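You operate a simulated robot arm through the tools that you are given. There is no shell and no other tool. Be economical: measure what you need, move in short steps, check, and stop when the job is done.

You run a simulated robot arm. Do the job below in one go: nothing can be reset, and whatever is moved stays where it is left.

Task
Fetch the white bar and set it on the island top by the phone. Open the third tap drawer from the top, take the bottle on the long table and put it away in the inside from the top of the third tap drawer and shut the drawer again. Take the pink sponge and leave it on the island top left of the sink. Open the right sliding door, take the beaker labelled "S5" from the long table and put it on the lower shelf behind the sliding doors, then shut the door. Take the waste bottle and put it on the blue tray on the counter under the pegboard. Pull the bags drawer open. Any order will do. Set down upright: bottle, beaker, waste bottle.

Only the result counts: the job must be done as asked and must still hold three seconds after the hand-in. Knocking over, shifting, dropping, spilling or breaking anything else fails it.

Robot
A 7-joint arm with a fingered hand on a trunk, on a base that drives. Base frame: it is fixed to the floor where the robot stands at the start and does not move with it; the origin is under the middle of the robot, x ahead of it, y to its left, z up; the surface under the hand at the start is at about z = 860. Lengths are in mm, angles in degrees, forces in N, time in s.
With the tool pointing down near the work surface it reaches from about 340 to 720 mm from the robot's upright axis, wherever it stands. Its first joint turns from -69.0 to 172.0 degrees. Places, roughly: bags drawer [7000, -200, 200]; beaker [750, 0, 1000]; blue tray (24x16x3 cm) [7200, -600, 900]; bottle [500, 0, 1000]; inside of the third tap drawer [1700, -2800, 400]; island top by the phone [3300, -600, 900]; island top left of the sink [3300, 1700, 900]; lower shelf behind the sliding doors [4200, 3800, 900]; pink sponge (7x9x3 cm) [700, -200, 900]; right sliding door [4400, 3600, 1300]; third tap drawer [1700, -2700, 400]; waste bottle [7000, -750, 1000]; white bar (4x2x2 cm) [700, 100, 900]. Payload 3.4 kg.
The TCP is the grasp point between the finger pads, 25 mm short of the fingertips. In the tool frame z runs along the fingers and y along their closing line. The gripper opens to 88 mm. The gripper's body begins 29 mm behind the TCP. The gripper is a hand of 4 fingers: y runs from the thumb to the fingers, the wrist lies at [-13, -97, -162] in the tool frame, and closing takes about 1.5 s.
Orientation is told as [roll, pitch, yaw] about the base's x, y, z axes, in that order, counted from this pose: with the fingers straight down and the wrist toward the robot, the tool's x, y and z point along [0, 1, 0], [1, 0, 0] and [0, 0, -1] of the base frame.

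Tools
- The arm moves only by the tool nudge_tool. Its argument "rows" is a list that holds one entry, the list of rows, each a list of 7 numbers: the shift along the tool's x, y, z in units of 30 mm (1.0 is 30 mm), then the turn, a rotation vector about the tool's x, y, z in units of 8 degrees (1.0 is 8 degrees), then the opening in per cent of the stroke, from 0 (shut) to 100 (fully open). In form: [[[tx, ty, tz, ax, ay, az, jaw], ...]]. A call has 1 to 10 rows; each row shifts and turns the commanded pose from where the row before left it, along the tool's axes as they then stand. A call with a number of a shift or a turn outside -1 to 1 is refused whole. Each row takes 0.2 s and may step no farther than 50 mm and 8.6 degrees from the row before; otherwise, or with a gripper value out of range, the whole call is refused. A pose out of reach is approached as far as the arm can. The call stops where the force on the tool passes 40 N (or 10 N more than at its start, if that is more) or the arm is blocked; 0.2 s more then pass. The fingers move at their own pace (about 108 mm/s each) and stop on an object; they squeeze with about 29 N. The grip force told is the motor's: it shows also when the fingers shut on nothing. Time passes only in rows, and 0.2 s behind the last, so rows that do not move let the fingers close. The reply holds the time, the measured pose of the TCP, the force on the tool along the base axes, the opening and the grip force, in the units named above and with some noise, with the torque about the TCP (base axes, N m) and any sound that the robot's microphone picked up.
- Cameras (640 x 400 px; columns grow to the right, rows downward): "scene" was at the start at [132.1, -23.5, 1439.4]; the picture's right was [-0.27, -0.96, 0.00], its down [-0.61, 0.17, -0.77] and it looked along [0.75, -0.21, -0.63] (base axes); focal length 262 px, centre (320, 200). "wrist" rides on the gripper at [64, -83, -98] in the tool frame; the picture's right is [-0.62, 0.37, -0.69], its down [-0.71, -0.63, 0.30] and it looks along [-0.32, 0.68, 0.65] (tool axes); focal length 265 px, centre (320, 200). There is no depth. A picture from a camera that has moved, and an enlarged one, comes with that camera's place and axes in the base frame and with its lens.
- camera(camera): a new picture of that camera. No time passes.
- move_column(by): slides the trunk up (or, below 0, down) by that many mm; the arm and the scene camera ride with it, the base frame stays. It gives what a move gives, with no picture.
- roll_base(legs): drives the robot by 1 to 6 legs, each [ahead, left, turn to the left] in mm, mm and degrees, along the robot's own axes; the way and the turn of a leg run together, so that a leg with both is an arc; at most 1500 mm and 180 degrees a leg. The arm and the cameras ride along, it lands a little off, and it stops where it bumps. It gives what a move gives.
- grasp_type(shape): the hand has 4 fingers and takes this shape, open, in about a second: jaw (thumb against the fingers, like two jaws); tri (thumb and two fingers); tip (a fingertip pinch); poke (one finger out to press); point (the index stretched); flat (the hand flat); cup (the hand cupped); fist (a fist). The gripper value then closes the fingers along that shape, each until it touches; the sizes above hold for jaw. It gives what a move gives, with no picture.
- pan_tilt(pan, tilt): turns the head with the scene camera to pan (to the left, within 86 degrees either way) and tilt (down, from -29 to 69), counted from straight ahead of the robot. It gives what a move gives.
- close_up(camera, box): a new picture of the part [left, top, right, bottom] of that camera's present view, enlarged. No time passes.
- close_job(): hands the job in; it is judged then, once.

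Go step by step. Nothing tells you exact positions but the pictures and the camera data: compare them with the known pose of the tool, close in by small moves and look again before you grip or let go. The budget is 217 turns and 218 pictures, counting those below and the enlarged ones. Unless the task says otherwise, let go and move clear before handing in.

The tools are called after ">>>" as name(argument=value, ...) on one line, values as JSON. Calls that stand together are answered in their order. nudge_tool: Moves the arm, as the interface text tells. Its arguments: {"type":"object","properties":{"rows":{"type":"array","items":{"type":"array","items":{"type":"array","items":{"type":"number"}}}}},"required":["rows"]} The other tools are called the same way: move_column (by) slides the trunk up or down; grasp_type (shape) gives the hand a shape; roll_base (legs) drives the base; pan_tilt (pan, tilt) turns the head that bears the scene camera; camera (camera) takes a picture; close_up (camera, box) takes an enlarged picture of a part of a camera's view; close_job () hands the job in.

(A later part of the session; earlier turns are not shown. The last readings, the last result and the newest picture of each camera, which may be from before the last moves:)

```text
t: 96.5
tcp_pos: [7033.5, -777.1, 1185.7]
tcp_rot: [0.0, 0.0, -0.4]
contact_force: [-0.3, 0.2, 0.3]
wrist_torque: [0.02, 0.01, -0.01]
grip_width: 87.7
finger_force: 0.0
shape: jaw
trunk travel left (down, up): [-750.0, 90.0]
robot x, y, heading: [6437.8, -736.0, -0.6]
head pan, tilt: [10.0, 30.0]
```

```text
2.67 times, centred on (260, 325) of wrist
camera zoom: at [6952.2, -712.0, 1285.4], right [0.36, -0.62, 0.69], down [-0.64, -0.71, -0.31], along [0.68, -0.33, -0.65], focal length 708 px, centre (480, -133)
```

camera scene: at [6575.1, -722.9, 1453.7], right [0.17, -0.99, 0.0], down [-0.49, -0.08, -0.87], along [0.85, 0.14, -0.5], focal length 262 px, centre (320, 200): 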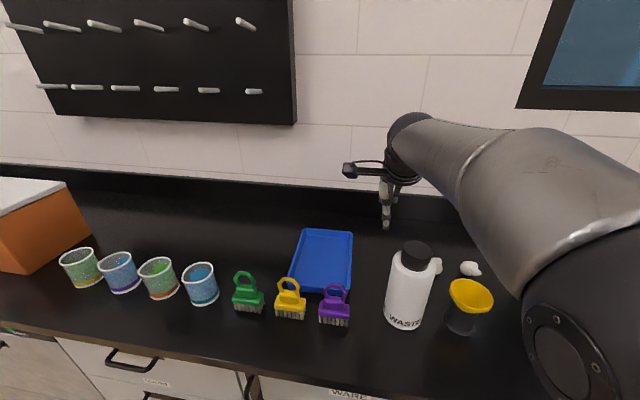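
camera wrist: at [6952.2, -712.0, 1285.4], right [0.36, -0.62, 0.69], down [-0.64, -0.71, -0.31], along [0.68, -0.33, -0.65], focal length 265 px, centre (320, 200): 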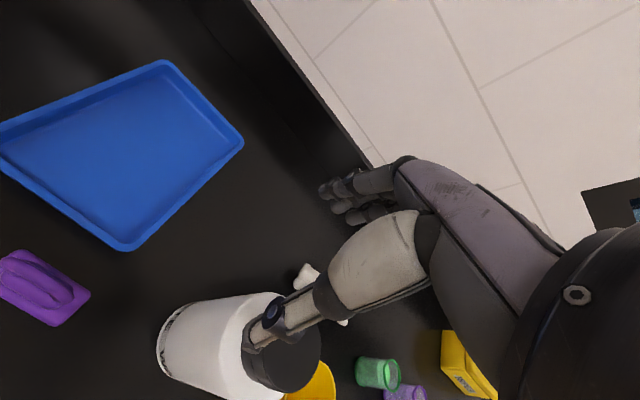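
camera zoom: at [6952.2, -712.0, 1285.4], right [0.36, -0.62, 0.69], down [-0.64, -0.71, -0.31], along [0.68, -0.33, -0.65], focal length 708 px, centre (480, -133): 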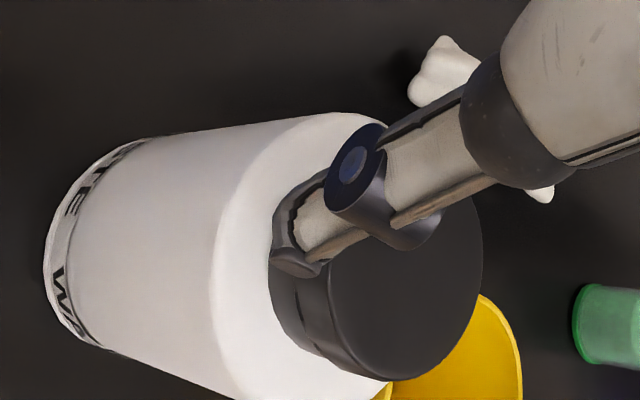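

The bottle stands at (7007, −850), cap top at z≈1102. Moving above it and checking.

>>> nudge_tool(rows=[[[-0.81, -0.29, 0, 0, 0, 0, 100], [-0.81, -0.29, 0, 0, 0, 0, 100], [-0.81, -0.27, 0, 0, 0, 0, 100], [0, 0, 1, 0, 0, 0, 100], [0, 0, 0, 0, 0, 0, 100]]])

>>> camera(camera="wrist")

>>> camera(camera="scene")

```text
t: 97.7
tcp_pos: [7008.1, -850.6, 1155.4]
tcp_rot: [0.2, -0.2, -0.5]
contact_force: [-0.9, 0.3, 0.0]
wrist_torque: [-0.02, 0.0, 0.0]
grip_width: 87.5
finger_force: 0.0
shape: jaw
trunk travel left (down, up): [-750.0, 90.0]
robot x, y, heading: [6434.1, -736.6, -0.6]
head pan, tilt: [10.0, 30.0]
```

```text
181 pictures are left
camera wrist: at [6925.7, -784.7, 1254.5], right [0.36, -0.63, 0.69], down [-0.64, -0.71, -0.31], along [0.68, -0.33, -0.65], focal length 265 px, centre (320, 200)
```

wrist: 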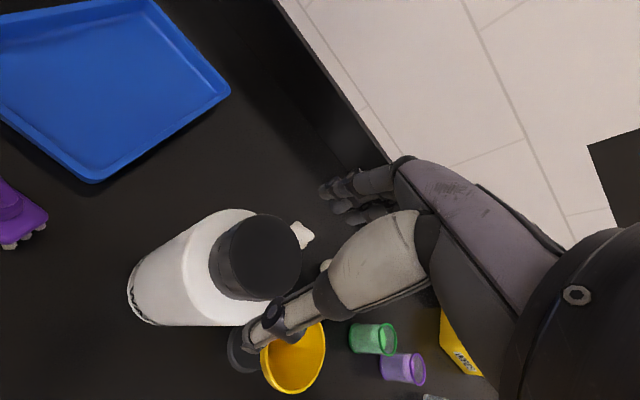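

```text
180 pictures are left
camera scene: at [6574.9, -723.8, 1453.8], right [0.17, -0.99, 0.0], down [-0.49, -0.08, -0.87], along [0.85, 0.14, -0.5], focal length 262 px, centre (320, 200)
```

scene: 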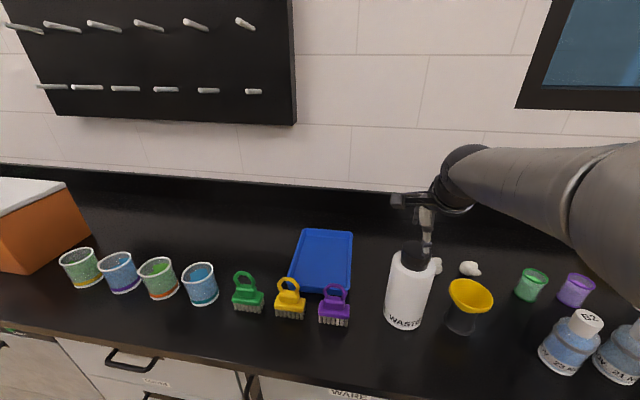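

Aligned over the cap. Descending to grip the cap.

>>> nudge_tool(rows=[[[0, 0.1, 0.8, 0, 0, 0, 100], [0, 0, 0.8, 0, 0, 0, 100], [0, 0, 0.75, 0, 0, 0, 100], [0, 0, 0, 0, 0, 0, 100]]])

>>> camera(camera="wrist")

>>> close_up(camera="scene", box=[360, 180, 480, 340])

```text
t: 98.7
tcp_pos: [7008.8, -851.0, 1084.6]
tcp_rot: [0.1, 0.0, -0.5]
contact_force: [1.6, 1.3, -0.2]
wrist_torque: [-0.03, 0.03, 0.01]
grip_width: 87.7
finger_force: 0.1
shape: jaw
trunk travel left (down, up): [-750.0, 90.0]
robot x, y, heading: [6435.7, -738.9, -0.7]
head pan, tilt: [10.0, 30.0]
```

```text
179 pictures are left
camera wrist: at [6927.6, -785.0, 1184.1], right [0.36, -0.62, 0.69], down [-0.64, -0.71, -0.31], along [0.68, -0.33, -0.65], focal length 265 px, centre (320, 200)
```

wrist: 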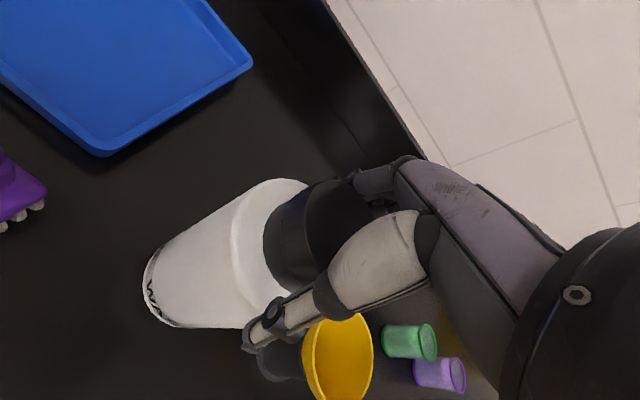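

```text
2.50 times, centred on (420, 260) of scene
camera zoom: at [6575.3, -723.4, 1453.7], right [0.17, -0.99, 0.0], down [-0.49, -0.08, -0.87], along [0.85, 0.14, -0.5], focal length 655 px, centre (70, 50)
```

zoom: 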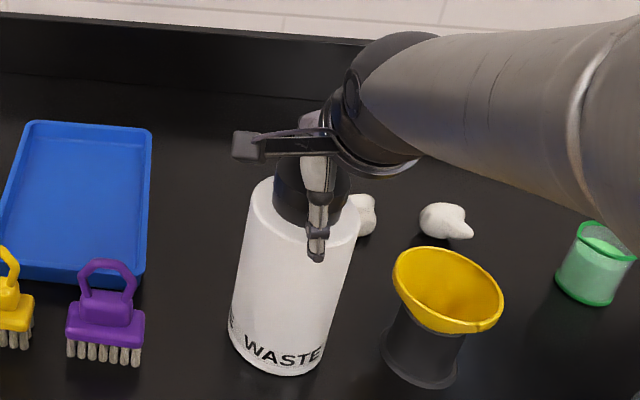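

Positioned around the cap. Closing, then lifting a little.

>>> nudge_tool(rows=[[[0, 0, 0, 0, 0, 0, 0], [0, 0, 0, 0, 0, 0, 0], [0, 0, 0, 0, 0, 0, 0], [0, 0, 0, 0, 0, 0, 0], [0, 0, 0, 0, 0, 0, 0], [0, 0, 0, 0, 0, 0, 0], [0, 0, 0, 0, 0, 0, 0], [0, 0, 0, 0, 0, 0, 0]]])

>>> nudge_tool(rows=[[[0, 0, -0.3, 0, 0, 0, 0], [0, 0, -0.7, 0, 0, 0, 0], [0, 0, 0, 0, 0, 0, 0]]])

>>> camera(camera="scene")

```text
t: 100.5
tcp_pos: [7008.1, -849.3, 1087.4]
tcp_rot: [0.1, -0.3, -0.6]
contact_force: [2.8, -1.3, 19.9]
wrist_torque: [-0.01, 0.15, 0.01]
grip_width: 64.2
finger_force: 28.8
shape: jaw
trunk travel left (down, up): [-750.0, 90.0]
robot x, y, heading: [6439.5, -736.2, -0.5]
head pan, tilt: [10.0, 30.0]
```

```text
t: 101.3
tcp_pos: [7011.8, -849.7, 1113.0]
tcp_rot: [0.2, 0.3, -0.4]
contact_force: [0.3, -0.3, -6.4]
wrist_torque: [0.0, -0.01, 0.0]
grip_width: 64.2
finger_force: 29.2
shape: jaw
trunk travel left (down, up): [-750.0, 90.0]
robot x, y, heading: [6437.6, -733.9, -0.4]
head pan, tilt: [10.0, 30.0]
```

```text
177 pictures are left
camera scene: at [6577.5, -723.8, 1453.4], right [0.17, -0.99, 0.0], down [-0.49, -0.08, -0.87], along [0.85, 0.14, -0.5], focal length 262 px, centre (320, 200)
```

scene: 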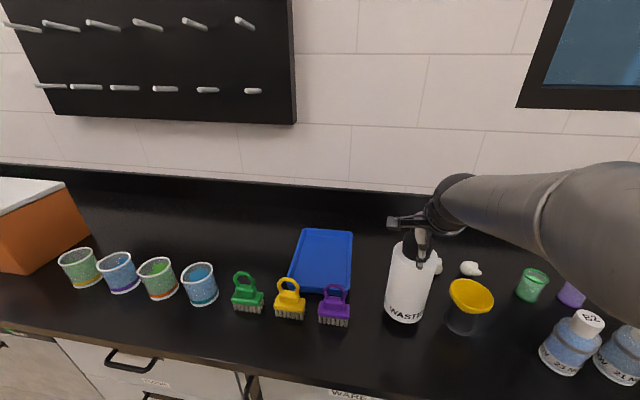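

Bottle held and lifted cleanly. Moving forward, then left over the tray.

>>> nudge_tool(rows=[[[0, 0, -1, 0, 0, 0, 0], [0, 0, -0.8, 0, 0, 0, 0], [0, 1, 0, 0, 0, 0, 0], [0, 1, 0, 0, 0, 0, 0], [0, 1, 0, 0, 0, 0, 0], [0, 0.9, 0, 0, 0, 0, 0], [1, 0, 0, 0, 0, 0, 0], [1, 0, 0, 0, 0, 0, 0], [1, 0, 0, 0, 0, 0, 0], [1, 0, 0, 0, 0, 0, 0]]])

>>> nudge_tool(rows=[[[1, 0, 0, 0, 0, 0, 0], [1, 0, 0, 0, 0, 0, 0], [1, 0, 0, 0, 0, 0, 0], [0.3, 0, 0, 0, 0, 0, 0], [0, 0, 0, 0, 0, 0, 0]]])

>>> camera(camera="scene")

>>> camera(camera="wrist")

```text
t: 103.5
tcp_pos: [7119.9, -733.2, 1165.7]
tcp_rot: [0.0, 0.2, -0.6]
contact_force: [-0.2, 0.0, -6.0]
wrist_torque: [-0.04, -0.01, 0.0]
grip_width: 63.9
finger_force: 28.8
shape: jaw
out of reach, approached as far as the arm can: row 10
trunk travel left (down, up): [-750.0, 90.0]
robot x, y, heading: [6438.6, -737.3, -0.5]
head pan, tilt: [10.0, 30.0]
```

```text
t: 104.7
tcp_pos: [7092.3, -652.0, 1153.0]
tcp_rot: [0.2, 0.1, -0.8]
contact_force: [0.0, 0.2, -5.9]
wrist_torque: [-0.06, 0.01, -0.01]
grip_width: 63.6
finger_force: 28.5
shape: jaw
out of reach, approached as far as the arm can: row 1, 2, 3, 4
trunk travel left (down, up): [-750.0, 90.0]
robot x, y, heading: [6437.7, -738.0, -0.4]
head pan, tilt: [10.0, 30.0]
```

```text
176 pictures are left
camera scene: at [6577.2, -723.0, 1453.5], right [0.17, -0.99, 0.0], down [-0.49, -0.08, -0.87], along [0.85, 0.14, -0.5], focal length 262 px, centre (320, 200)
```

scene: 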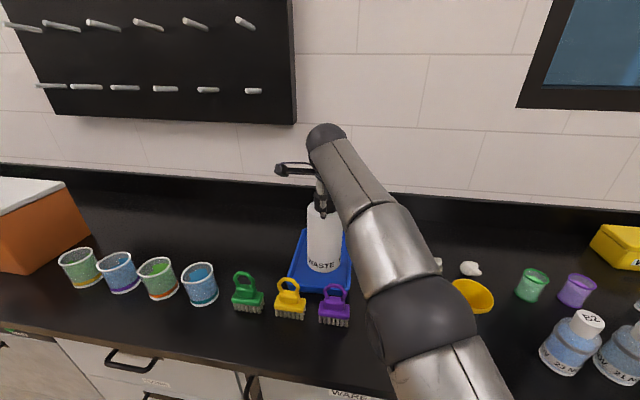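

```text
175 pictures are left
camera wrist: at [7010.3, -586.4, 1251.6], right [0.36, -0.63, 0.69], down [-0.64, -0.71, -0.31], along [0.68, -0.33, -0.66], focal length 265 px, centre (320, 200)
```

wrist: 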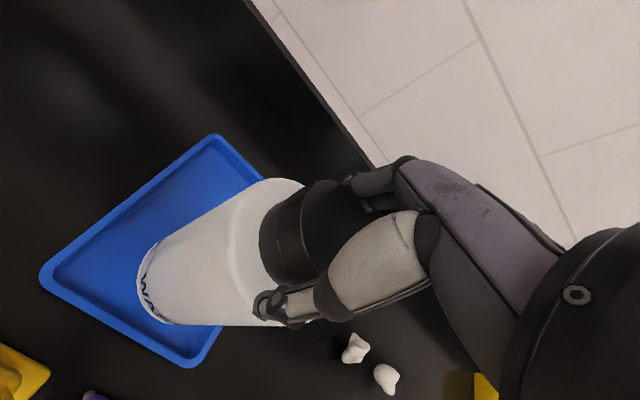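

The arm is at its reach limit; I'll bring the base a bit nearer.

>>> roll_base(legs=[[40, 15, 0]])

>>> nudge_tool(rows=[[[0, 0, 0, 0, 0, 0, 0], [0, 0, 0, 0, 0, 0, 0]]])

```text
t: 105.6
tcp_pos: [7131.9, -637.6, 1152.3]
tcp_rot: [0.3, 0.0, -0.6]
contact_force: [-0.6, -0.4, -6.9]
wrist_torque: [-0.01, 0.04, -0.01]
grip_width: 63.8
finger_force: 28.8
shape: jaw
trunk travel left (down, up): [-750.0, 90.0]
robot x, y, heading: [6478.1, -726.2, -0.2]
head pan, tilt: [10.0, 30.0]
```

```text
t: 106.2
tcp_pos: [7133.2, -637.7, 1151.8]
tcp_rot: [0.3, 0.2, -0.6]
contact_force: [-0.1, 0.1, -5.9]
wrist_torque: [-0.03, 0.03, 0.02]
grip_width: 63.9
finger_force: 28.5
shape: jaw
trunk travel left (down, up): [-750.0, 90.0]
robot x, y, heading: [6478.5, -721.9, -0.4]
head pan, tilt: [10.0, 30.0]
```

>>> move_column(by=-48)

>>> camera(camera="wrist")

>>> camera(camera="scene")

```text
t: 107.1
tcp_pos: [7130.9, -637.2, 1105.8]
tcp_rot: [0.1, 0.1, -0.5]
contact_force: [0.0, 0.8, -5.9]
wrist_torque: [0.01, 0.03, 0.0]
grip_width: 64.2
finger_force: 29.5
shape: jaw
trunk travel left (down, up): [-702.0, 138.0]
robot x, y, heading: [6474.8, -722.9, -0.6]
head pan, tilt: [10.0, 30.0]
```

```text
174 pictures are left
camera wrist: at [7049.3, -571.8, 1204.5], right [0.36, -0.63, 0.69], down [-0.64, -0.71, -0.31], along [0.68, -0.33, -0.66], focal length 265 px, centre (320, 200)
```

wrist: 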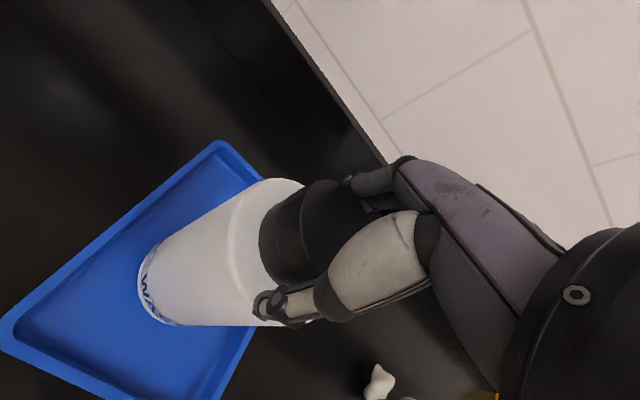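

```text
173 pictures are left
camera scene: at [6616.3, -708.5, 1405.5], right [0.17, -0.99, 0.0], down [-0.49, -0.08, -0.87], along [0.85, 0.14, -0.5], focal length 262 px, centre (320, 200)
```

scene: 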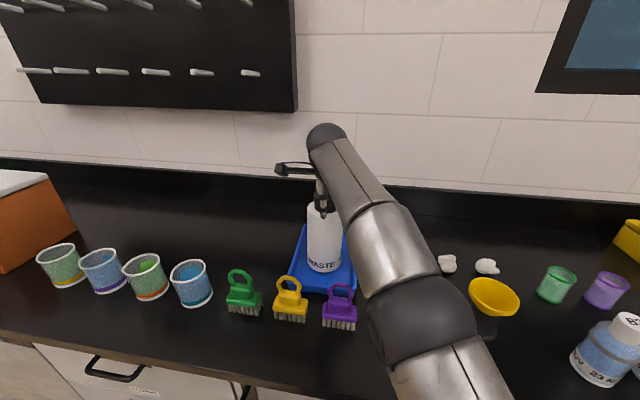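

The bottle is over the tray floor. Lowering in small steps.

>>> nudge_tool(rows=[[[0, 0, 0.2, 0, 0, 0, 0], [0, 0, 0.15, 0, 0, 0, 0], [0, 0, 0.1, 0, 0, 0, 0], [0, 0, 0, 0, 0, 0, 0]]])

```text
t: 108.1
tcp_pos: [7131.4, -639.5, 1094.9]
tcp_rot: [0.5, -0.1, -1.0]
contact_force: [1.4, 2.7, 9.2]
wrist_torque: [0.1, -0.52, 0.09]
grip_width: 63.3
finger_force: 28.7
shape: jaw
trunk travel left (down, up): [-702.0, 138.0]
robot x, y, heading: [6473.4, -722.9, -0.2]
head pan, tilt: [10.0, 30.0]
```

>>> nudge_tool(rows=[[[0, 0, 0.03, 0, 0, 0, 0], [0, 0, 0, 0, 0, 0, 50], [0, 0, 0, 0, 0, 0, 100], [0, 0, 0, 0, 0, 0, 100], [0, 0, 0, 0, 0, 0, 100], [0, 0, 0, 0, 0, 0, 100], [0, 0, 0, 0, 0, 0, 100]]])

>>> camera(camera="wrist")

```text
t: 109.7
tcp_pos: [7131.7, -641.8, 1092.7]
tcp_rot: [0.5, 0.0, -1.1]
contact_force: [0.6, 0.0, 0.2]
wrist_torque: [0.0, -0.03, 0.0]
grip_width: 87.6
finger_force: 0.0
shape: jaw
trunk travel left (down, up): [-702.0, 138.0]
robot x, y, heading: [6475.8, -724.1, -0.5]
head pan, tilt: [10.0, 30.0]
```

```text
172 pictures are left
camera wrist: at [7050.8, -577.1, 1192.6], right [0.36, -0.63, 0.69], down [-0.64, -0.7, -0.31], along [0.68, -0.33, -0.66], focal length 265 px, centre (320, 200)
```

wrist: 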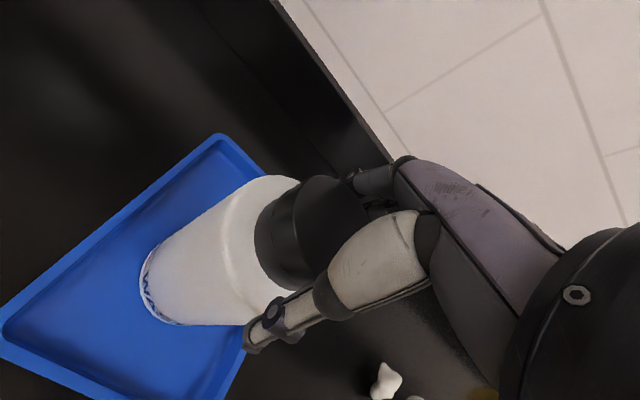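

Released. Raising straight up with the column and checking.

>>> move_column(by=90)

>>> camera(camera="scene")

>>> camera(camera="wrist")

```text
t: 111.0
tcp_pos: [7133.2, -642.3, 1182.9]
tcp_rot: [0.7, 0.0, -1.2]
contact_force: [-0.4, 0.0, -0.6]
wrist_torque: [0.0, -0.03, 0.0]
grip_width: 87.9
finger_force: 0.0
shape: jaw
trunk travel left (down, up): [-792.0, 48.0]
robot x, y, heading: [6477.1, -721.9, -0.7]
head pan, tilt: [10.0, 30.0]
```

```text
171 pictures are left
camera scene: at [6615.3, -708.7, 1495.7], right [0.17, -0.99, 0.0], down [-0.49, -0.08, -0.87], along [0.85, 0.14, -0.5], focal length 262 px, centre (320, 200)
```

scene: 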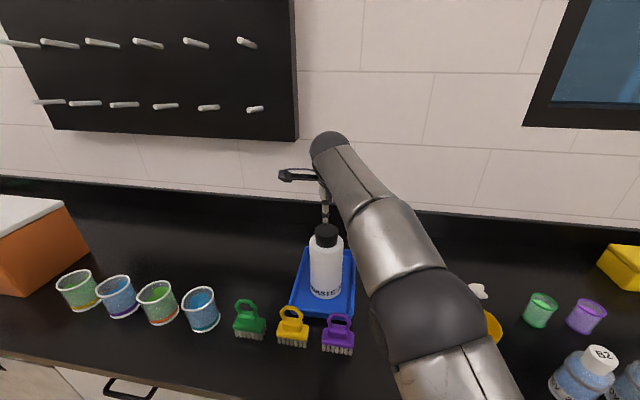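

```text
170 pictures are left
camera wrist: at [7051.1, -577.1, 1281.7], right [0.36, -0.63, 0.69], down [-0.64, -0.7, -0.31], along [0.68, -0.33, -0.66], focal length 265 px, centre (320, 200)
```

wrist: 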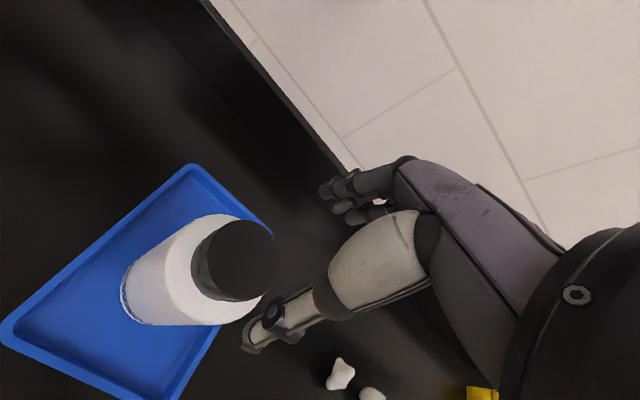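

The bottle stands upright on the tray. Now backing off and moving left toward the bags drawer, for a close look at its handle.

>>> roll_base(legs=[[-550, 0, 0.5], [0, 470, 0]])

>>> move_column(by=-400)

>>> pan_tilt(pan=5, tilt=35)

>>> camera(camera="scene")

>>> camera(camera="wrist")

```text
t: 116.5
tcp_pos: [6587.6, -162.4, 1181.4]
tcp_rot: [0.6, 0.0, -0.3]
contact_force: [0.7, 0.4, 0.6]
wrist_torque: [0.01, 0.02, -0.04]
grip_width: 87.6
finger_force: 0.0
shape: jaw
trunk travel left (down, up): [-792.0, 48.0]
robot x, y, heading: [5930.1, -250.0, 0.2]
head pan, tilt: [10.0, 30.0]
```

```text
t: 120.3
tcp_pos: [6588.1, -163.8, 783.0]
tcp_rot: [0.7, 0.0, -0.3]
contact_force: [0.2, -0.9, 0.0]
wrist_torque: [-0.02, -0.02, 0.01]
grip_width: 87.7
finger_force: 0.0
shape: jaw
trunk travel left (down, up): [-392.0, 448.0]
robot x, y, heading: [5931.6, -253.3, 0.1]
head pan, tilt: [10.0, 30.0]
```

```text
t: 121.0
tcp_pos: [6588.4, -163.7, 782.4]
tcp_rot: [0.7, 0.0, -0.4]
contact_force: [-0.5, -0.4, 0.6]
wrist_torque: [0.0, -0.02, 0.05]
grip_width: 87.7
finger_force: 0.0
shape: jaw
trunk travel left (down, up): [-392.0, 448.0]
robot x, y, heading: [5930.7, -253.2, 0.9]
head pan, tilt: [5.0, 35.0]
```

```text
169 pictures are left
camera scene: at [6069.8, -244.4, 1087.9], right [0.09, -1.0, 0.0], down [-0.57, -0.05, -0.82], along [0.82, 0.08, -0.57], focal length 262 px, centre (320, 200)
```

scene: 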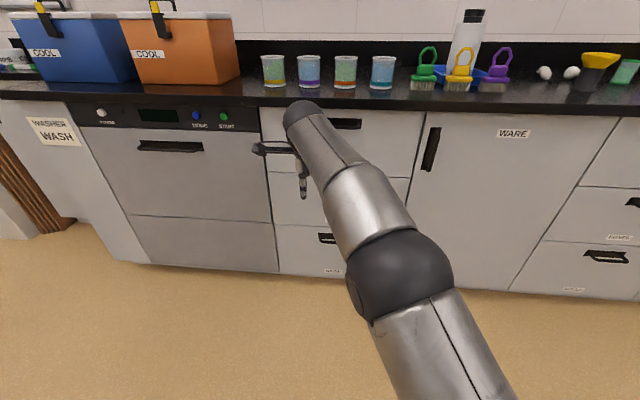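

```text
168 pictures are left
camera wrist: at [6505.7, -100.0, 882.6], right [0.36, -0.63, 0.69], down [-0.64, -0.71, -0.31], along [0.68, -0.32, -0.66], focal length 265 px, centre (320, 200)
```

wrist: 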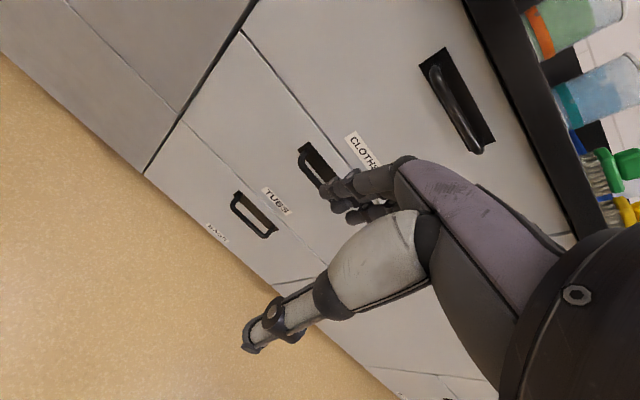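

>>> close_up(camera="wrist", box=[190, 130, 350, 250])

>>> close_up(camera="scene", box=[540, 180, 640, 300])

```text
3.33 times, centred on (270, 190) of wrist
camera zoom: at [6505.7, -100.0, 882.6], right [0.36, -0.63, 0.69], down [-0.64, -0.71, -0.31], along [0.68, -0.32, -0.66], focal length 885 px, centre (487, 233)
```

zoom: 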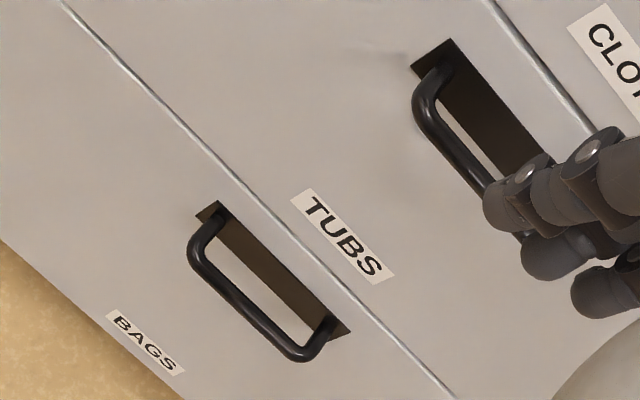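

```text
3.33 times, centred on (590, 240) of scene
camera zoom: at [6069.8, -244.4, 1087.9], right [0.09, -1.0, 0.0], down [-0.57, -0.05, -0.82], along [0.82, 0.08, -0.57], focal length 873 px, centre (-580, 67)
```

zoom: 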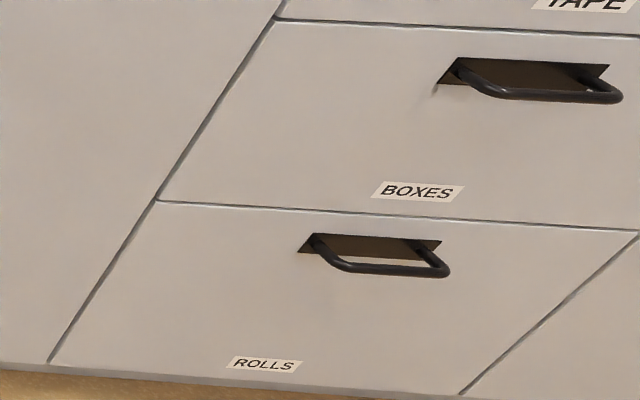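

The handle is a bow bar, about 35 mm off the face, near (6785, −213, 418). I'll lower the trunk, pitch the hand forward 60°, then look.

>>> move_column(by=-250)

>>> nudge_tool(rows=[[[-0.8, -1, 0, 0, 0, 0, 57], [-0.8, -1, 0, 0, 0, 0, 57], [0, 0, 0, -1, 0, 0, 57], [0, 0, 0, -1, 0, 0, 57], [0, 0, 0, -1, 0, 0, 57], [0, 0, 0, -1, 0, 0, 57], [0, 0, 0, -1, 0, 0, 57], [0, 0, 0, -1, 0, 0, 57], [0, 0, 0, -1, 0, 0, 57], [0, 0, 0, -0.5, 0, 0, 57]]])

>>> camera(camera="wrist")

>>> camera(camera="scene")

```text
t: 123.6
tcp_pos: [6588.2, -163.8, 532.7]
tcp_rot: [0.7, 0.0, -0.5]
contact_force: [0.5, -0.8, 0.3]
wrist_torque: [-0.03, 0.01, -0.01]
grip_width: 87.7
finger_force: 0.0
shape: jaw
trunk travel left (down, up): [-142.0, 698.0]
robot x, y, heading: [5929.4, -251.6, 0.4]
head pan, tilt: [5.0, 35.0]
```

```text
t: 125.8
tcp_pos: [6528.3, -217.0, 532.0]
tcp_rot: [-0.7, -54.1, -1.6]
contact_force: [0.0, -0.5, 0.1]
wrist_torque: [-0.01, -0.04, -0.01]
grip_width: 50.6
finger_force: 0.0
shape: jaw
out of reach, approached as far as the arm can: row 6
trunk travel left (down, up): [-142.0, 698.0]
robot x, y, heading: [5932.8, -250.7, 0.3]
head pan, tilt: [5.0, 35.0]
```

```text
165 pictures are left
camera wrist: at [6401.9, -147.7, 521.7], right [-0.37, -0.6, 0.71], down [-0.15, -0.71, -0.68], along [0.92, -0.36, 0.17], focal length 265 px, centre (320, 200)
```

wrist: 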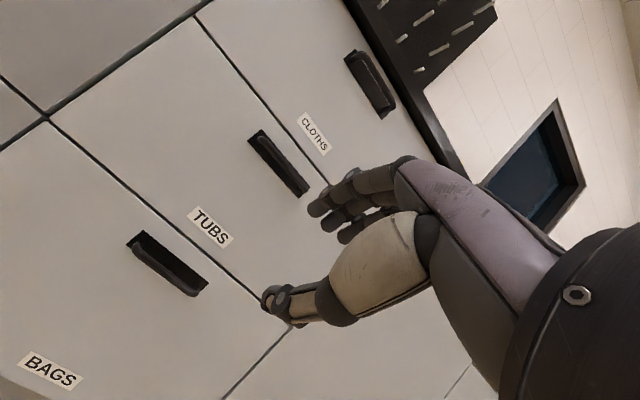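

```text
164 pictures are left
camera scene: at [6069.8, -244.4, 837.9], right [0.09, -1.0, 0.0], down [-0.57, -0.05, -0.82], along [0.82, 0.08, -0.57], focal length 262 px, centre (320, 200)
```

scene: 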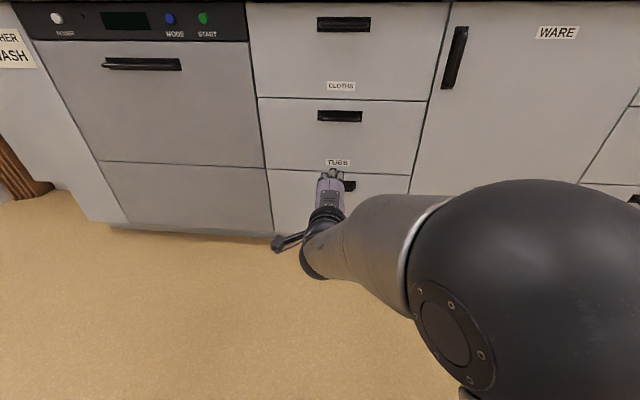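

I'll lower further and drive closer, then re-measure the handle at short range.

>>> move_column(by=-135)

>>> roll_base(legs=[[170, 0, 0]])

>>> camera(camera="wrist")

>>> camera(camera="scene")

```text
t: 127.4
tcp_pos: [6528.5, -218.0, 395.5]
tcp_rot: [-0.7, -53.9, -1.7]
contact_force: [-0.1, -0.4, 0.8]
wrist_torque: [0.01, 0.01, 0.02]
grip_width: 50.3
finger_force: 0.1
shape: jaw
trunk travel left (down, up): [-7.0, 833.0]
robot x, y, heading: [5931.7, -254.3, 0.5]
head pan, tilt: [5.0, 35.0]
```

```text
t: 128.9
tcp_pos: [6694.8, -219.0, 395.0]
tcp_rot: [-0.7, -53.9, -1.9]
contact_force: [0.3, 0.1, 0.5]
wrist_torque: [-0.01, -0.01, -0.01]
grip_width: 50.4
finger_force: 0.1
shape: jaw
trunk travel left (down, up): [-7.0, 833.0]
robot x, y, heading: [6097.9, -249.0, -0.1]
head pan, tilt: [5.0, 35.0]
```

```text
163 pictures are left
camera wrist: at [6569.2, -149.6, 386.7], right [-0.37, -0.6, 0.71], down [-0.16, -0.71, -0.68], along [0.92, -0.36, 0.17], focal length 265 px, centre (320, 200)
```

wrist: 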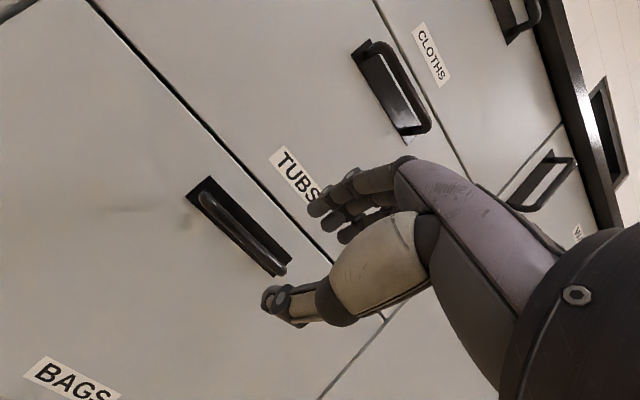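

```text
162 pictures are left
camera scene: at [6236.2, -244.4, 702.9], right [0.09, -1.0, 0.0], down [-0.57, -0.05, -0.82], along [0.82, 0.07, -0.57], focal length 262 px, centre (320, 200)
```

scene: 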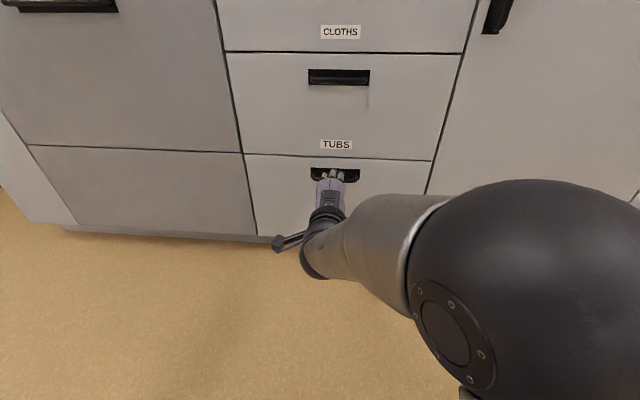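

Refined: the bar is near (6850, −231, 353). I'll come at it diagonally from above so the fingers pass behind it.

>>> roll_base(legs=[[40, 0, 0]])

>>> nudge_tool(rows=[[[-0.2, 0.54, -0.39, 0, 0, 0, 57], [-0.2, 0.54, -0.39, 0, 0, 0, 57], [0, 0, 0.8, 0, 0, 0, 57], [0, 0, 0.8, 0, 0, 0, 57], [0, 0, 0.8, 0, 0, 0, 57], [0, 0, 0, 0, 0, 0, 57]]])

>>> camera(camera="wrist")

>>> close_up(camera="scene", box=[270, 110, 410, 220])

```text
t: 129.7
tcp_pos: [6734.9, -220.6, 396.1]
tcp_rot: [-0.7, -53.9, -1.9]
contact_force: [0.4, -0.4, 0.1]
wrist_torque: [0.02, 0.02, 0.04]
grip_width: 50.7
finger_force: 0.0
shape: jaw
trunk travel left (down, up): [-7.0, 833.0]
robot x, y, heading: [6139.6, -248.1, -0.0]
head pan, tilt: [5.0, 35.0]
```

```text
t: 131.1
tcp_pos: [6793.3, -234.9, 394.1]
tcp_rot: [-0.7, -53.8, -1.9]
contact_force: [-0.1, -0.3, -0.4]
wrist_torque: [0.0, 0.0, 0.0]
grip_width: 50.6
finger_force: 0.1
shape: jaw
trunk travel left (down, up): [-7.0, 833.0]
robot x, y, heading: [6139.8, -251.4, 0.3]
head pan, tilt: [5.0, 35.0]
```

```text
161 pictures are left
camera wrist: at [6669.2, -164.8, 385.1], right [-0.37, -0.6, 0.71], down [-0.16, -0.71, -0.68], along [0.92, -0.36, 0.17], focal length 265 px, centre (320, 200)
```

wrist: 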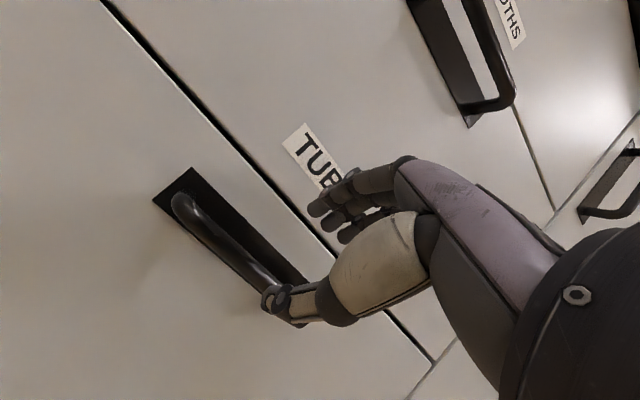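

```text
3.64 times, centred on (340, 165) of scene
camera zoom: at [6276.7, -244.4, 702.9], right [0.09, -1.0, 0.0], down [-0.57, -0.05, -0.82], along [0.82, 0.07, -0.57], focal length 953 px, centre (247, 327)
```

zoom: 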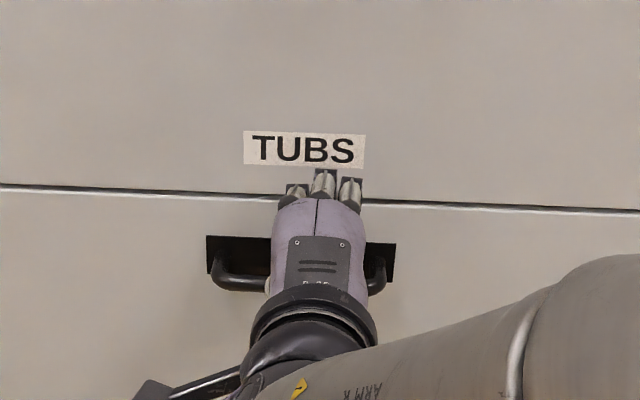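

The bar is near (6838, −234, 353). Moving in and closing on it.

>>> nudge_tool(rows=[[[0, -0.15, 0.55, 0, 0, 0, 57], [0, -0.15, 0.55, 0, 0, 0, 57], [0, 0, 0.5, 0, 0, 0, 57], [0, 0, 0, 0, 0, 0, 57]]])

>>> camera(camera="wrist")

```text
t: 132.1
tcp_pos: [6825.0, -234.2, 358.9]
tcp_rot: [-0.6, -54.2, -2.0]
contact_force: [-15.1, -0.8, 4.8]
wrist_torque: [0.04, -0.38, -0.01]
grip_width: 47.1
finger_force: 0.1
shape: jaw
trunk travel left (down, up): [-7.0, 833.0]
robot x, y, heading: [6138.1, -251.9, 0.3]
head pan, tilt: [5.0, 35.0]
```

```text
159 pictures are left
camera wrist: at [6700.4, -164.9, 350.6], right [-0.37, -0.6, 0.71], down [-0.15, -0.71, -0.68], along [0.92, -0.36, 0.17], focal length 265 px, centre (320, 200)
```

wrist: 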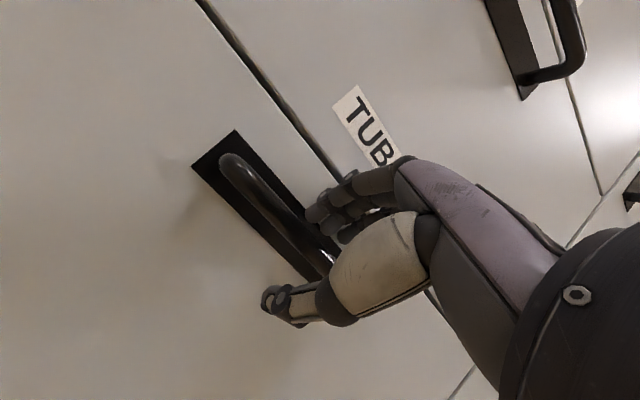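

The bar is between thumb and fingers. Closing.

>>> nudge_tool(rows=[[[0, 0, -0.1, 0, 0, 0, 0], [0, 0, 0, 0, 0, 0, 0], [0, 0, 0, 0, 0, 0, 0], [0, 0, 0, 0, 0, 0, 0], [0, 0, 0, 0, 0, 0, 0], [0, 0, 0, 0, 0, 0, 0], [0, 0, 0, 0, 0, 0, 0]]])

>>> camera(camera="wrist")

```text
t: 133.7
tcp_pos: [6823.0, -234.5, 352.2]
tcp_rot: [-0.9, -53.1, -1.5]
contact_force: [-23.3, 2.1, -26.6]
wrist_torque: [0.06, 0.15, -0.04]
grip_width: 0.0
finger_force: 29.3
shape: jaw
trunk travel left (down, up): [-7.0, 833.0]
robot x, y, heading: [6137.9, -250.9, -0.1]
head pan, tilt: [5.0, 35.0]
```

```text
158 pictures are left
camera wrist: at [6697.5, -164.3, 345.0], right [-0.36, -0.6, 0.72], down [-0.16, -0.72, -0.68], along [0.92, -0.36, 0.16], focal length 265 px, centre (320, 200)
```

wrist: 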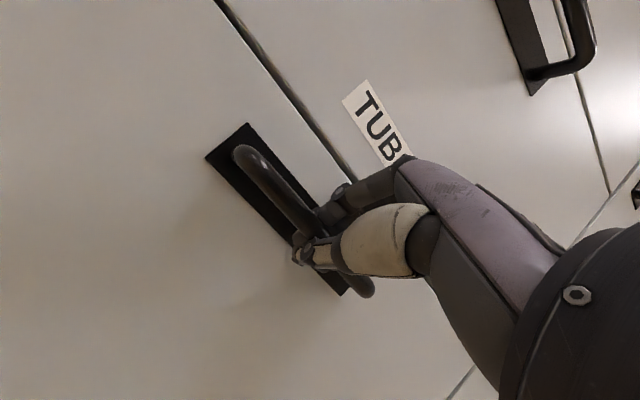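

The fingers have closed around the bar. Trying a gentle pull with the base.

>>> roll_base(legs=[[-60, 0, 0]])

>>> camera(camera="wrist")

>>> camera(camera="scene")

```text
t: 134.7
tcp_pos: [6763.9, -235.1, 351.4]
tcp_rot: [-0.9, -53.0, -1.6]
contact_force: [-1.2, 2.1, -28.7]
wrist_torque: [0.0, 0.24, 0.04]
grip_width: 0.0
finger_force: 28.5
shape: jaw
trunk travel left (down, up): [-7.0, 833.0]
robot x, y, heading: [6077.1, -251.1, 0.1]
head pan, tilt: [5.0, 35.0]
```

```text
157 pictures are left
camera wrist: at [6638.7, -164.7, 344.8], right [-0.36, -0.6, 0.72], down [-0.16, -0.71, -0.68], along [0.92, -0.36, 0.16], focal length 265 px, centre (320, 200)
```

wrist: 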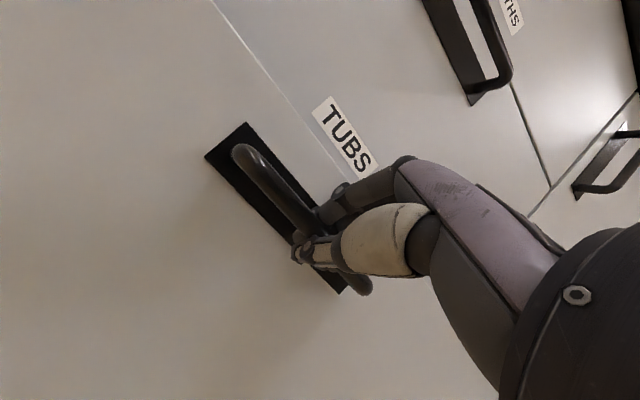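

```text
156 pictures are left
camera scene: at [6219.6, -244.3, 702.1], right [0.09, -1.0, 0.0], down [-0.58, -0.05, -0.82], along [0.81, 0.07, -0.58], focal length 262 px, centre (320, 200)
```

scene: 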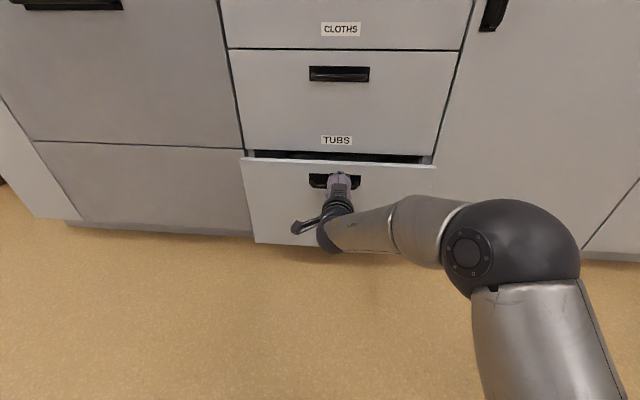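

It's opening. Pulling further.

>>> roll_base(legs=[[-260, 0, 0]])

>>> camera(camera="scene")

>>> camera(camera="wrist")

```text
t: 136.6
tcp_pos: [6498.4, -235.8, 350.2]
tcp_rot: [-1.0, -52.8, -1.5]
contact_force: [-0.4, 10.8, -24.2]
wrist_torque: [-0.02, 0.18, 0.15]
grip_width: 0.0
finger_force: 28.9
shape: jaw
trunk travel left (down, up): [-7.0, 833.0]
robot x, y, heading: [5813.0, -255.0, -0.0]
head pan, tilt: [5.0, 35.0]
```

```text
155 pictures are left
camera scene: at [5953.8, -244.5, 702.3], right [0.09, -1.0, 0.0], down [-0.57, -0.05, -0.82], along [0.81, 0.07, -0.58], focal length 262 px, centre (320, 200)
```

scene: 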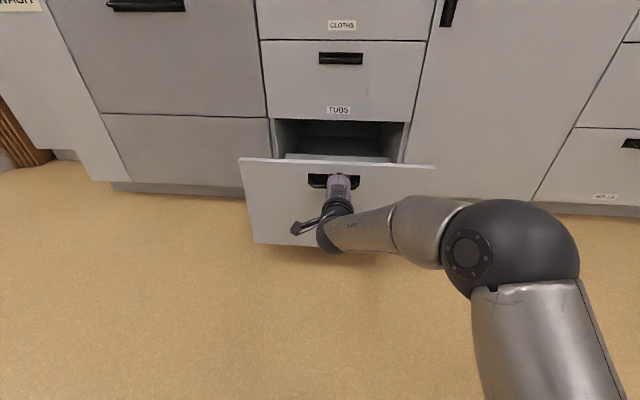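

```text
154 pictures are left
camera wrist: at [6372.4, -165.7, 343.7], right [-0.35, -0.6, 0.72], down [-0.17, -0.72, -0.68], along [0.92, -0.36, 0.15], focal length 265 px, centre (320, 200)
```

wrist: 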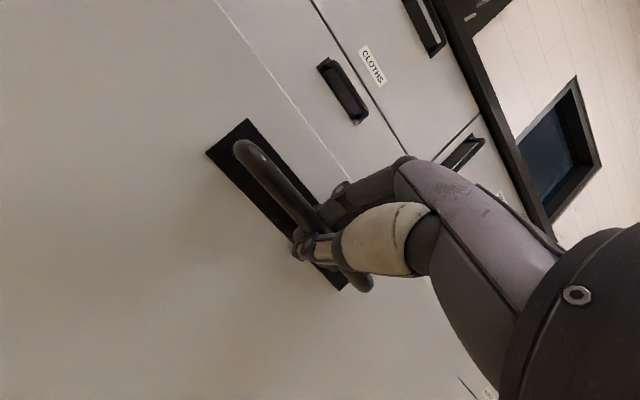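

>>> roll_base(legs=[[-60, 0, 0]])

>>> camera(camera="scene")

```text
t: 137.6
tcp_pos: [6435.9, -234.7, 349.1]
tcp_rot: [-1.0, -52.6, -1.4]
contact_force: [-2.2, 4.3, -20.0]
wrist_torque: [-0.01, 0.17, 0.09]
grip_width: 0.0
finger_force: 28.9
shape: jaw
trunk travel left (down, up): [-7.0, 833.0]
robot x, y, heading: [5755.0, -251.7, 0.0]
head pan, tilt: [5.0, 35.0]
```

```text
153 pictures are left
camera scene: at [5892.3, -244.6, 702.3], right [0.09, -1.0, 0.0], down [-0.57, -0.05, -0.82], along [0.81, 0.07, -0.58], focal length 262 px, centre (320, 200)
```

scene: 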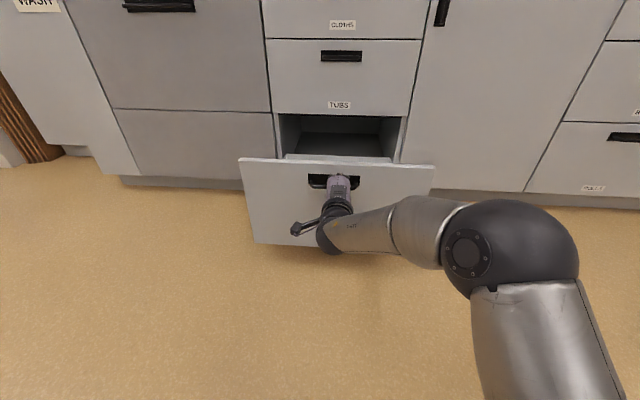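

Open far enough. Releasing and backing the hand off along its own axis.

>>> nudge_tool(rows=[[[0, 0, 0, 0, 0, 0, 57], [0, 0, 0, 0, 0, 0, 57], [0, 0, 0, 0, 0, 0, 57], [0, 0, 0, 0, 0, 0, 57], [0, 0, -0.5, 0, 0, 0, 57], [0, 0, -0.8, 0, 0, 0, 57], [0, 0, -0.8, 0, 0, 0, 57], [0, 0, -0.8, 0, 0, 0, 57], [0, 0, 0, 0, 0, 0, 57]]])

>>> camera(camera="wrist")

>>> camera(camera="scene")

```text
t: 139.6
tcp_pos: [6365.0, -233.1, 404.1]
tcp_rot: [-1.0, -52.8, -1.4]
contact_force: [0.5, 0.7, 0.4]
wrist_torque: [-0.01, 0.03, 0.01]
grip_width: 50.3
finger_force: 0.2
shape: jaw
trunk travel left (down, up): [-7.0, 833.0]
robot x, y, heading: [5754.1, -250.5, 0.0]
head pan, tilt: [5.0, 35.0]
```

```text
152 pictures are left
camera wrist: at [6239.5, -163.0, 397.5], right [-0.35, -0.6, 0.72], down [-0.17, -0.72, -0.68], along [0.92, -0.36, 0.15], focal length 265 px, centre (320, 200)
```

wrist: 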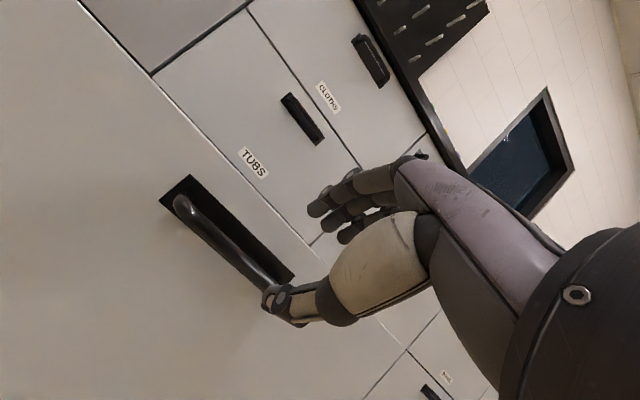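

```text
151 pictures are left
camera scene: at [5890.2, -244.7, 702.9], right [0.09, -1.0, 0.0], down [-0.57, -0.05, -0.82], along [0.82, 0.07, -0.57], focal length 262 px, centre (320, 200)
```

scene: 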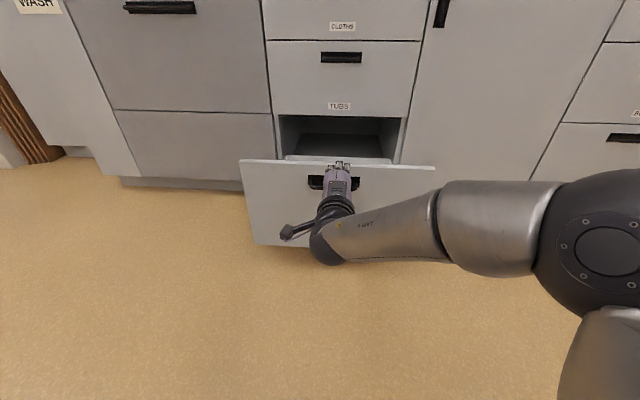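

The bags drawer is open and the hand is free. Next: the third tap drawer, so I drive back along the aisle and face the tap counter.

>>> roll_base(legs=[[-150, 0, 0], [0, -1300, 0], [-1500, 0, 0], [-1500, 0, 0], [-900, 0, 0], [0, 0, -90]])

>>> move_column(by=450)

>>> pan_tilt(pan=0, tilt=25)

>>> camera(camera="scene")

```text
t: 169.2
tcp_pos: [1710.9, -2122.1, 403.9]
tcp_rot: [-0.9, -52.8, -92.9]
contact_force: [-0.1, 0.1, 0.7]
wrist_torque: [-0.02, 0.02, 0.02]
grip_width: 49.7
finger_force: 0.1
shape: jaw
trunk travel left (down, up): [-7.0, 833.0]
robot x, y, heading: [1709.3, -1506.6, -91.3]
head pan, tilt: [5.0, 35.0]
```

```text
refused: 450 is not a number from -400 to 400
```

```text
t: 170.0
tcp_pos: [1711.8, -2122.1, 404.7]
tcp_rot: [-0.9, -52.8, -92.8]
contact_force: [0.5, -0.4, 0.0]
wrist_torque: [0.0, -0.01, -0.01]
grip_width: 49.8
finger_force: 0.1
shape: jaw
trunk travel left (down, up): [-7.0, 833.0]
robot x, y, heading: [1708.7, -1512.1, -91.5]
head pan, tilt: [0.0, 25.0]
```

```text
150 pictures are left
camera scene: at [1704.0, -1652.1, 718.6], right [-1.0, 0.03, 0.0], down [0.01, 0.42, -0.91], along [-0.02, -0.91, -0.42], focal length 262 px, centre (320, 200)
```

scene: 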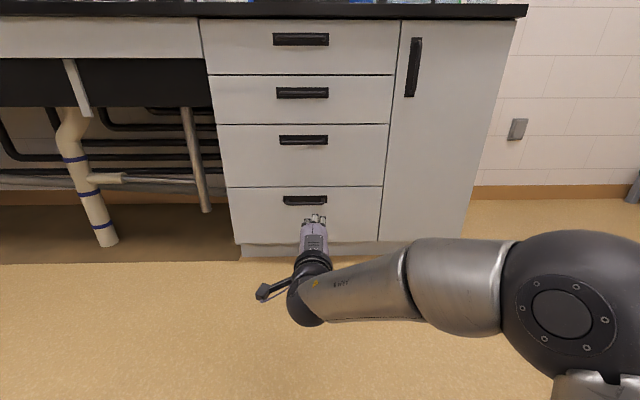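

Third drawer's handle is near (1749, −2695, 488). Raising the column, driving closer and re-measuring.

>>> move_column(by=120)

>>> roll_base(legs=[[400, 38, 1.5]])

>>> camera(camera="scene")

>>> camera(camera="wrist")

```text
t: 171.5
tcp_pos: [1711.3, -2122.3, 524.5]
tcp_rot: [-0.9, -52.9, -92.9]
contact_force: [0.2, 0.2, 0.3]
wrist_torque: [-0.03, -0.03, -0.04]
grip_width: 49.9
finger_force: 0.1
shape: jaw
trunk travel left (down, up): [-127.0, 713.0]
robot x, y, heading: [1708.7, -1509.0, -91.4]
head pan, tilt: [0.0, 25.0]
```

```text
t: 173.8
tcp_pos: [1757.5, -2495.9, 522.3]
tcp_rot: [-1.1, -52.7, -91.1]
contact_force: [-4.0, 20.1, 1.0]
wrist_torque: [-0.27, -0.07, -0.23]
grip_width: 43.9
finger_force: 0.1
shape: jaw
trunk travel left (down, up): [-127.0, 713.0]
robot x, y, heading: [1738.1, -1884.5, -90.3]
head pan, tilt: [0.0, 25.0]
stopped in leg 1: the force on the tool passed its limit at 67 N (the readings are from after the stop); the commanded pose is now the measured one
```

```text
149 pictures are left
camera scene: at [1736.5, -2028.0, 838.9], right [-1.0, 0.01, 0.0], down [0.0, 0.42, -0.91], along [0.0, -0.91, -0.42], focal length 262 px, centre (320, 200)
```

scene: 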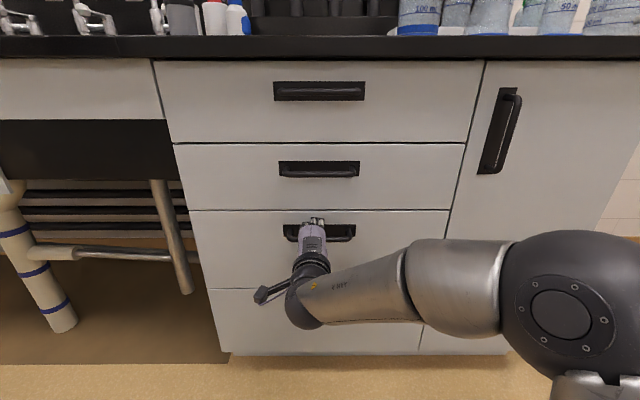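

```text
148 pictures are left
camera wrist: at [1826.2, -2368.9, 516.5], right [-0.6, 0.35, 0.72], down [-0.72, 0.17, -0.68], along [-0.36, -0.92, 0.15], focal length 265 px, centre (320, 200)
```

wrist: 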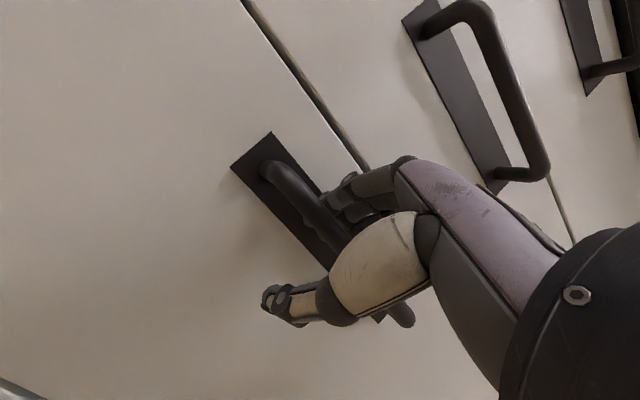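

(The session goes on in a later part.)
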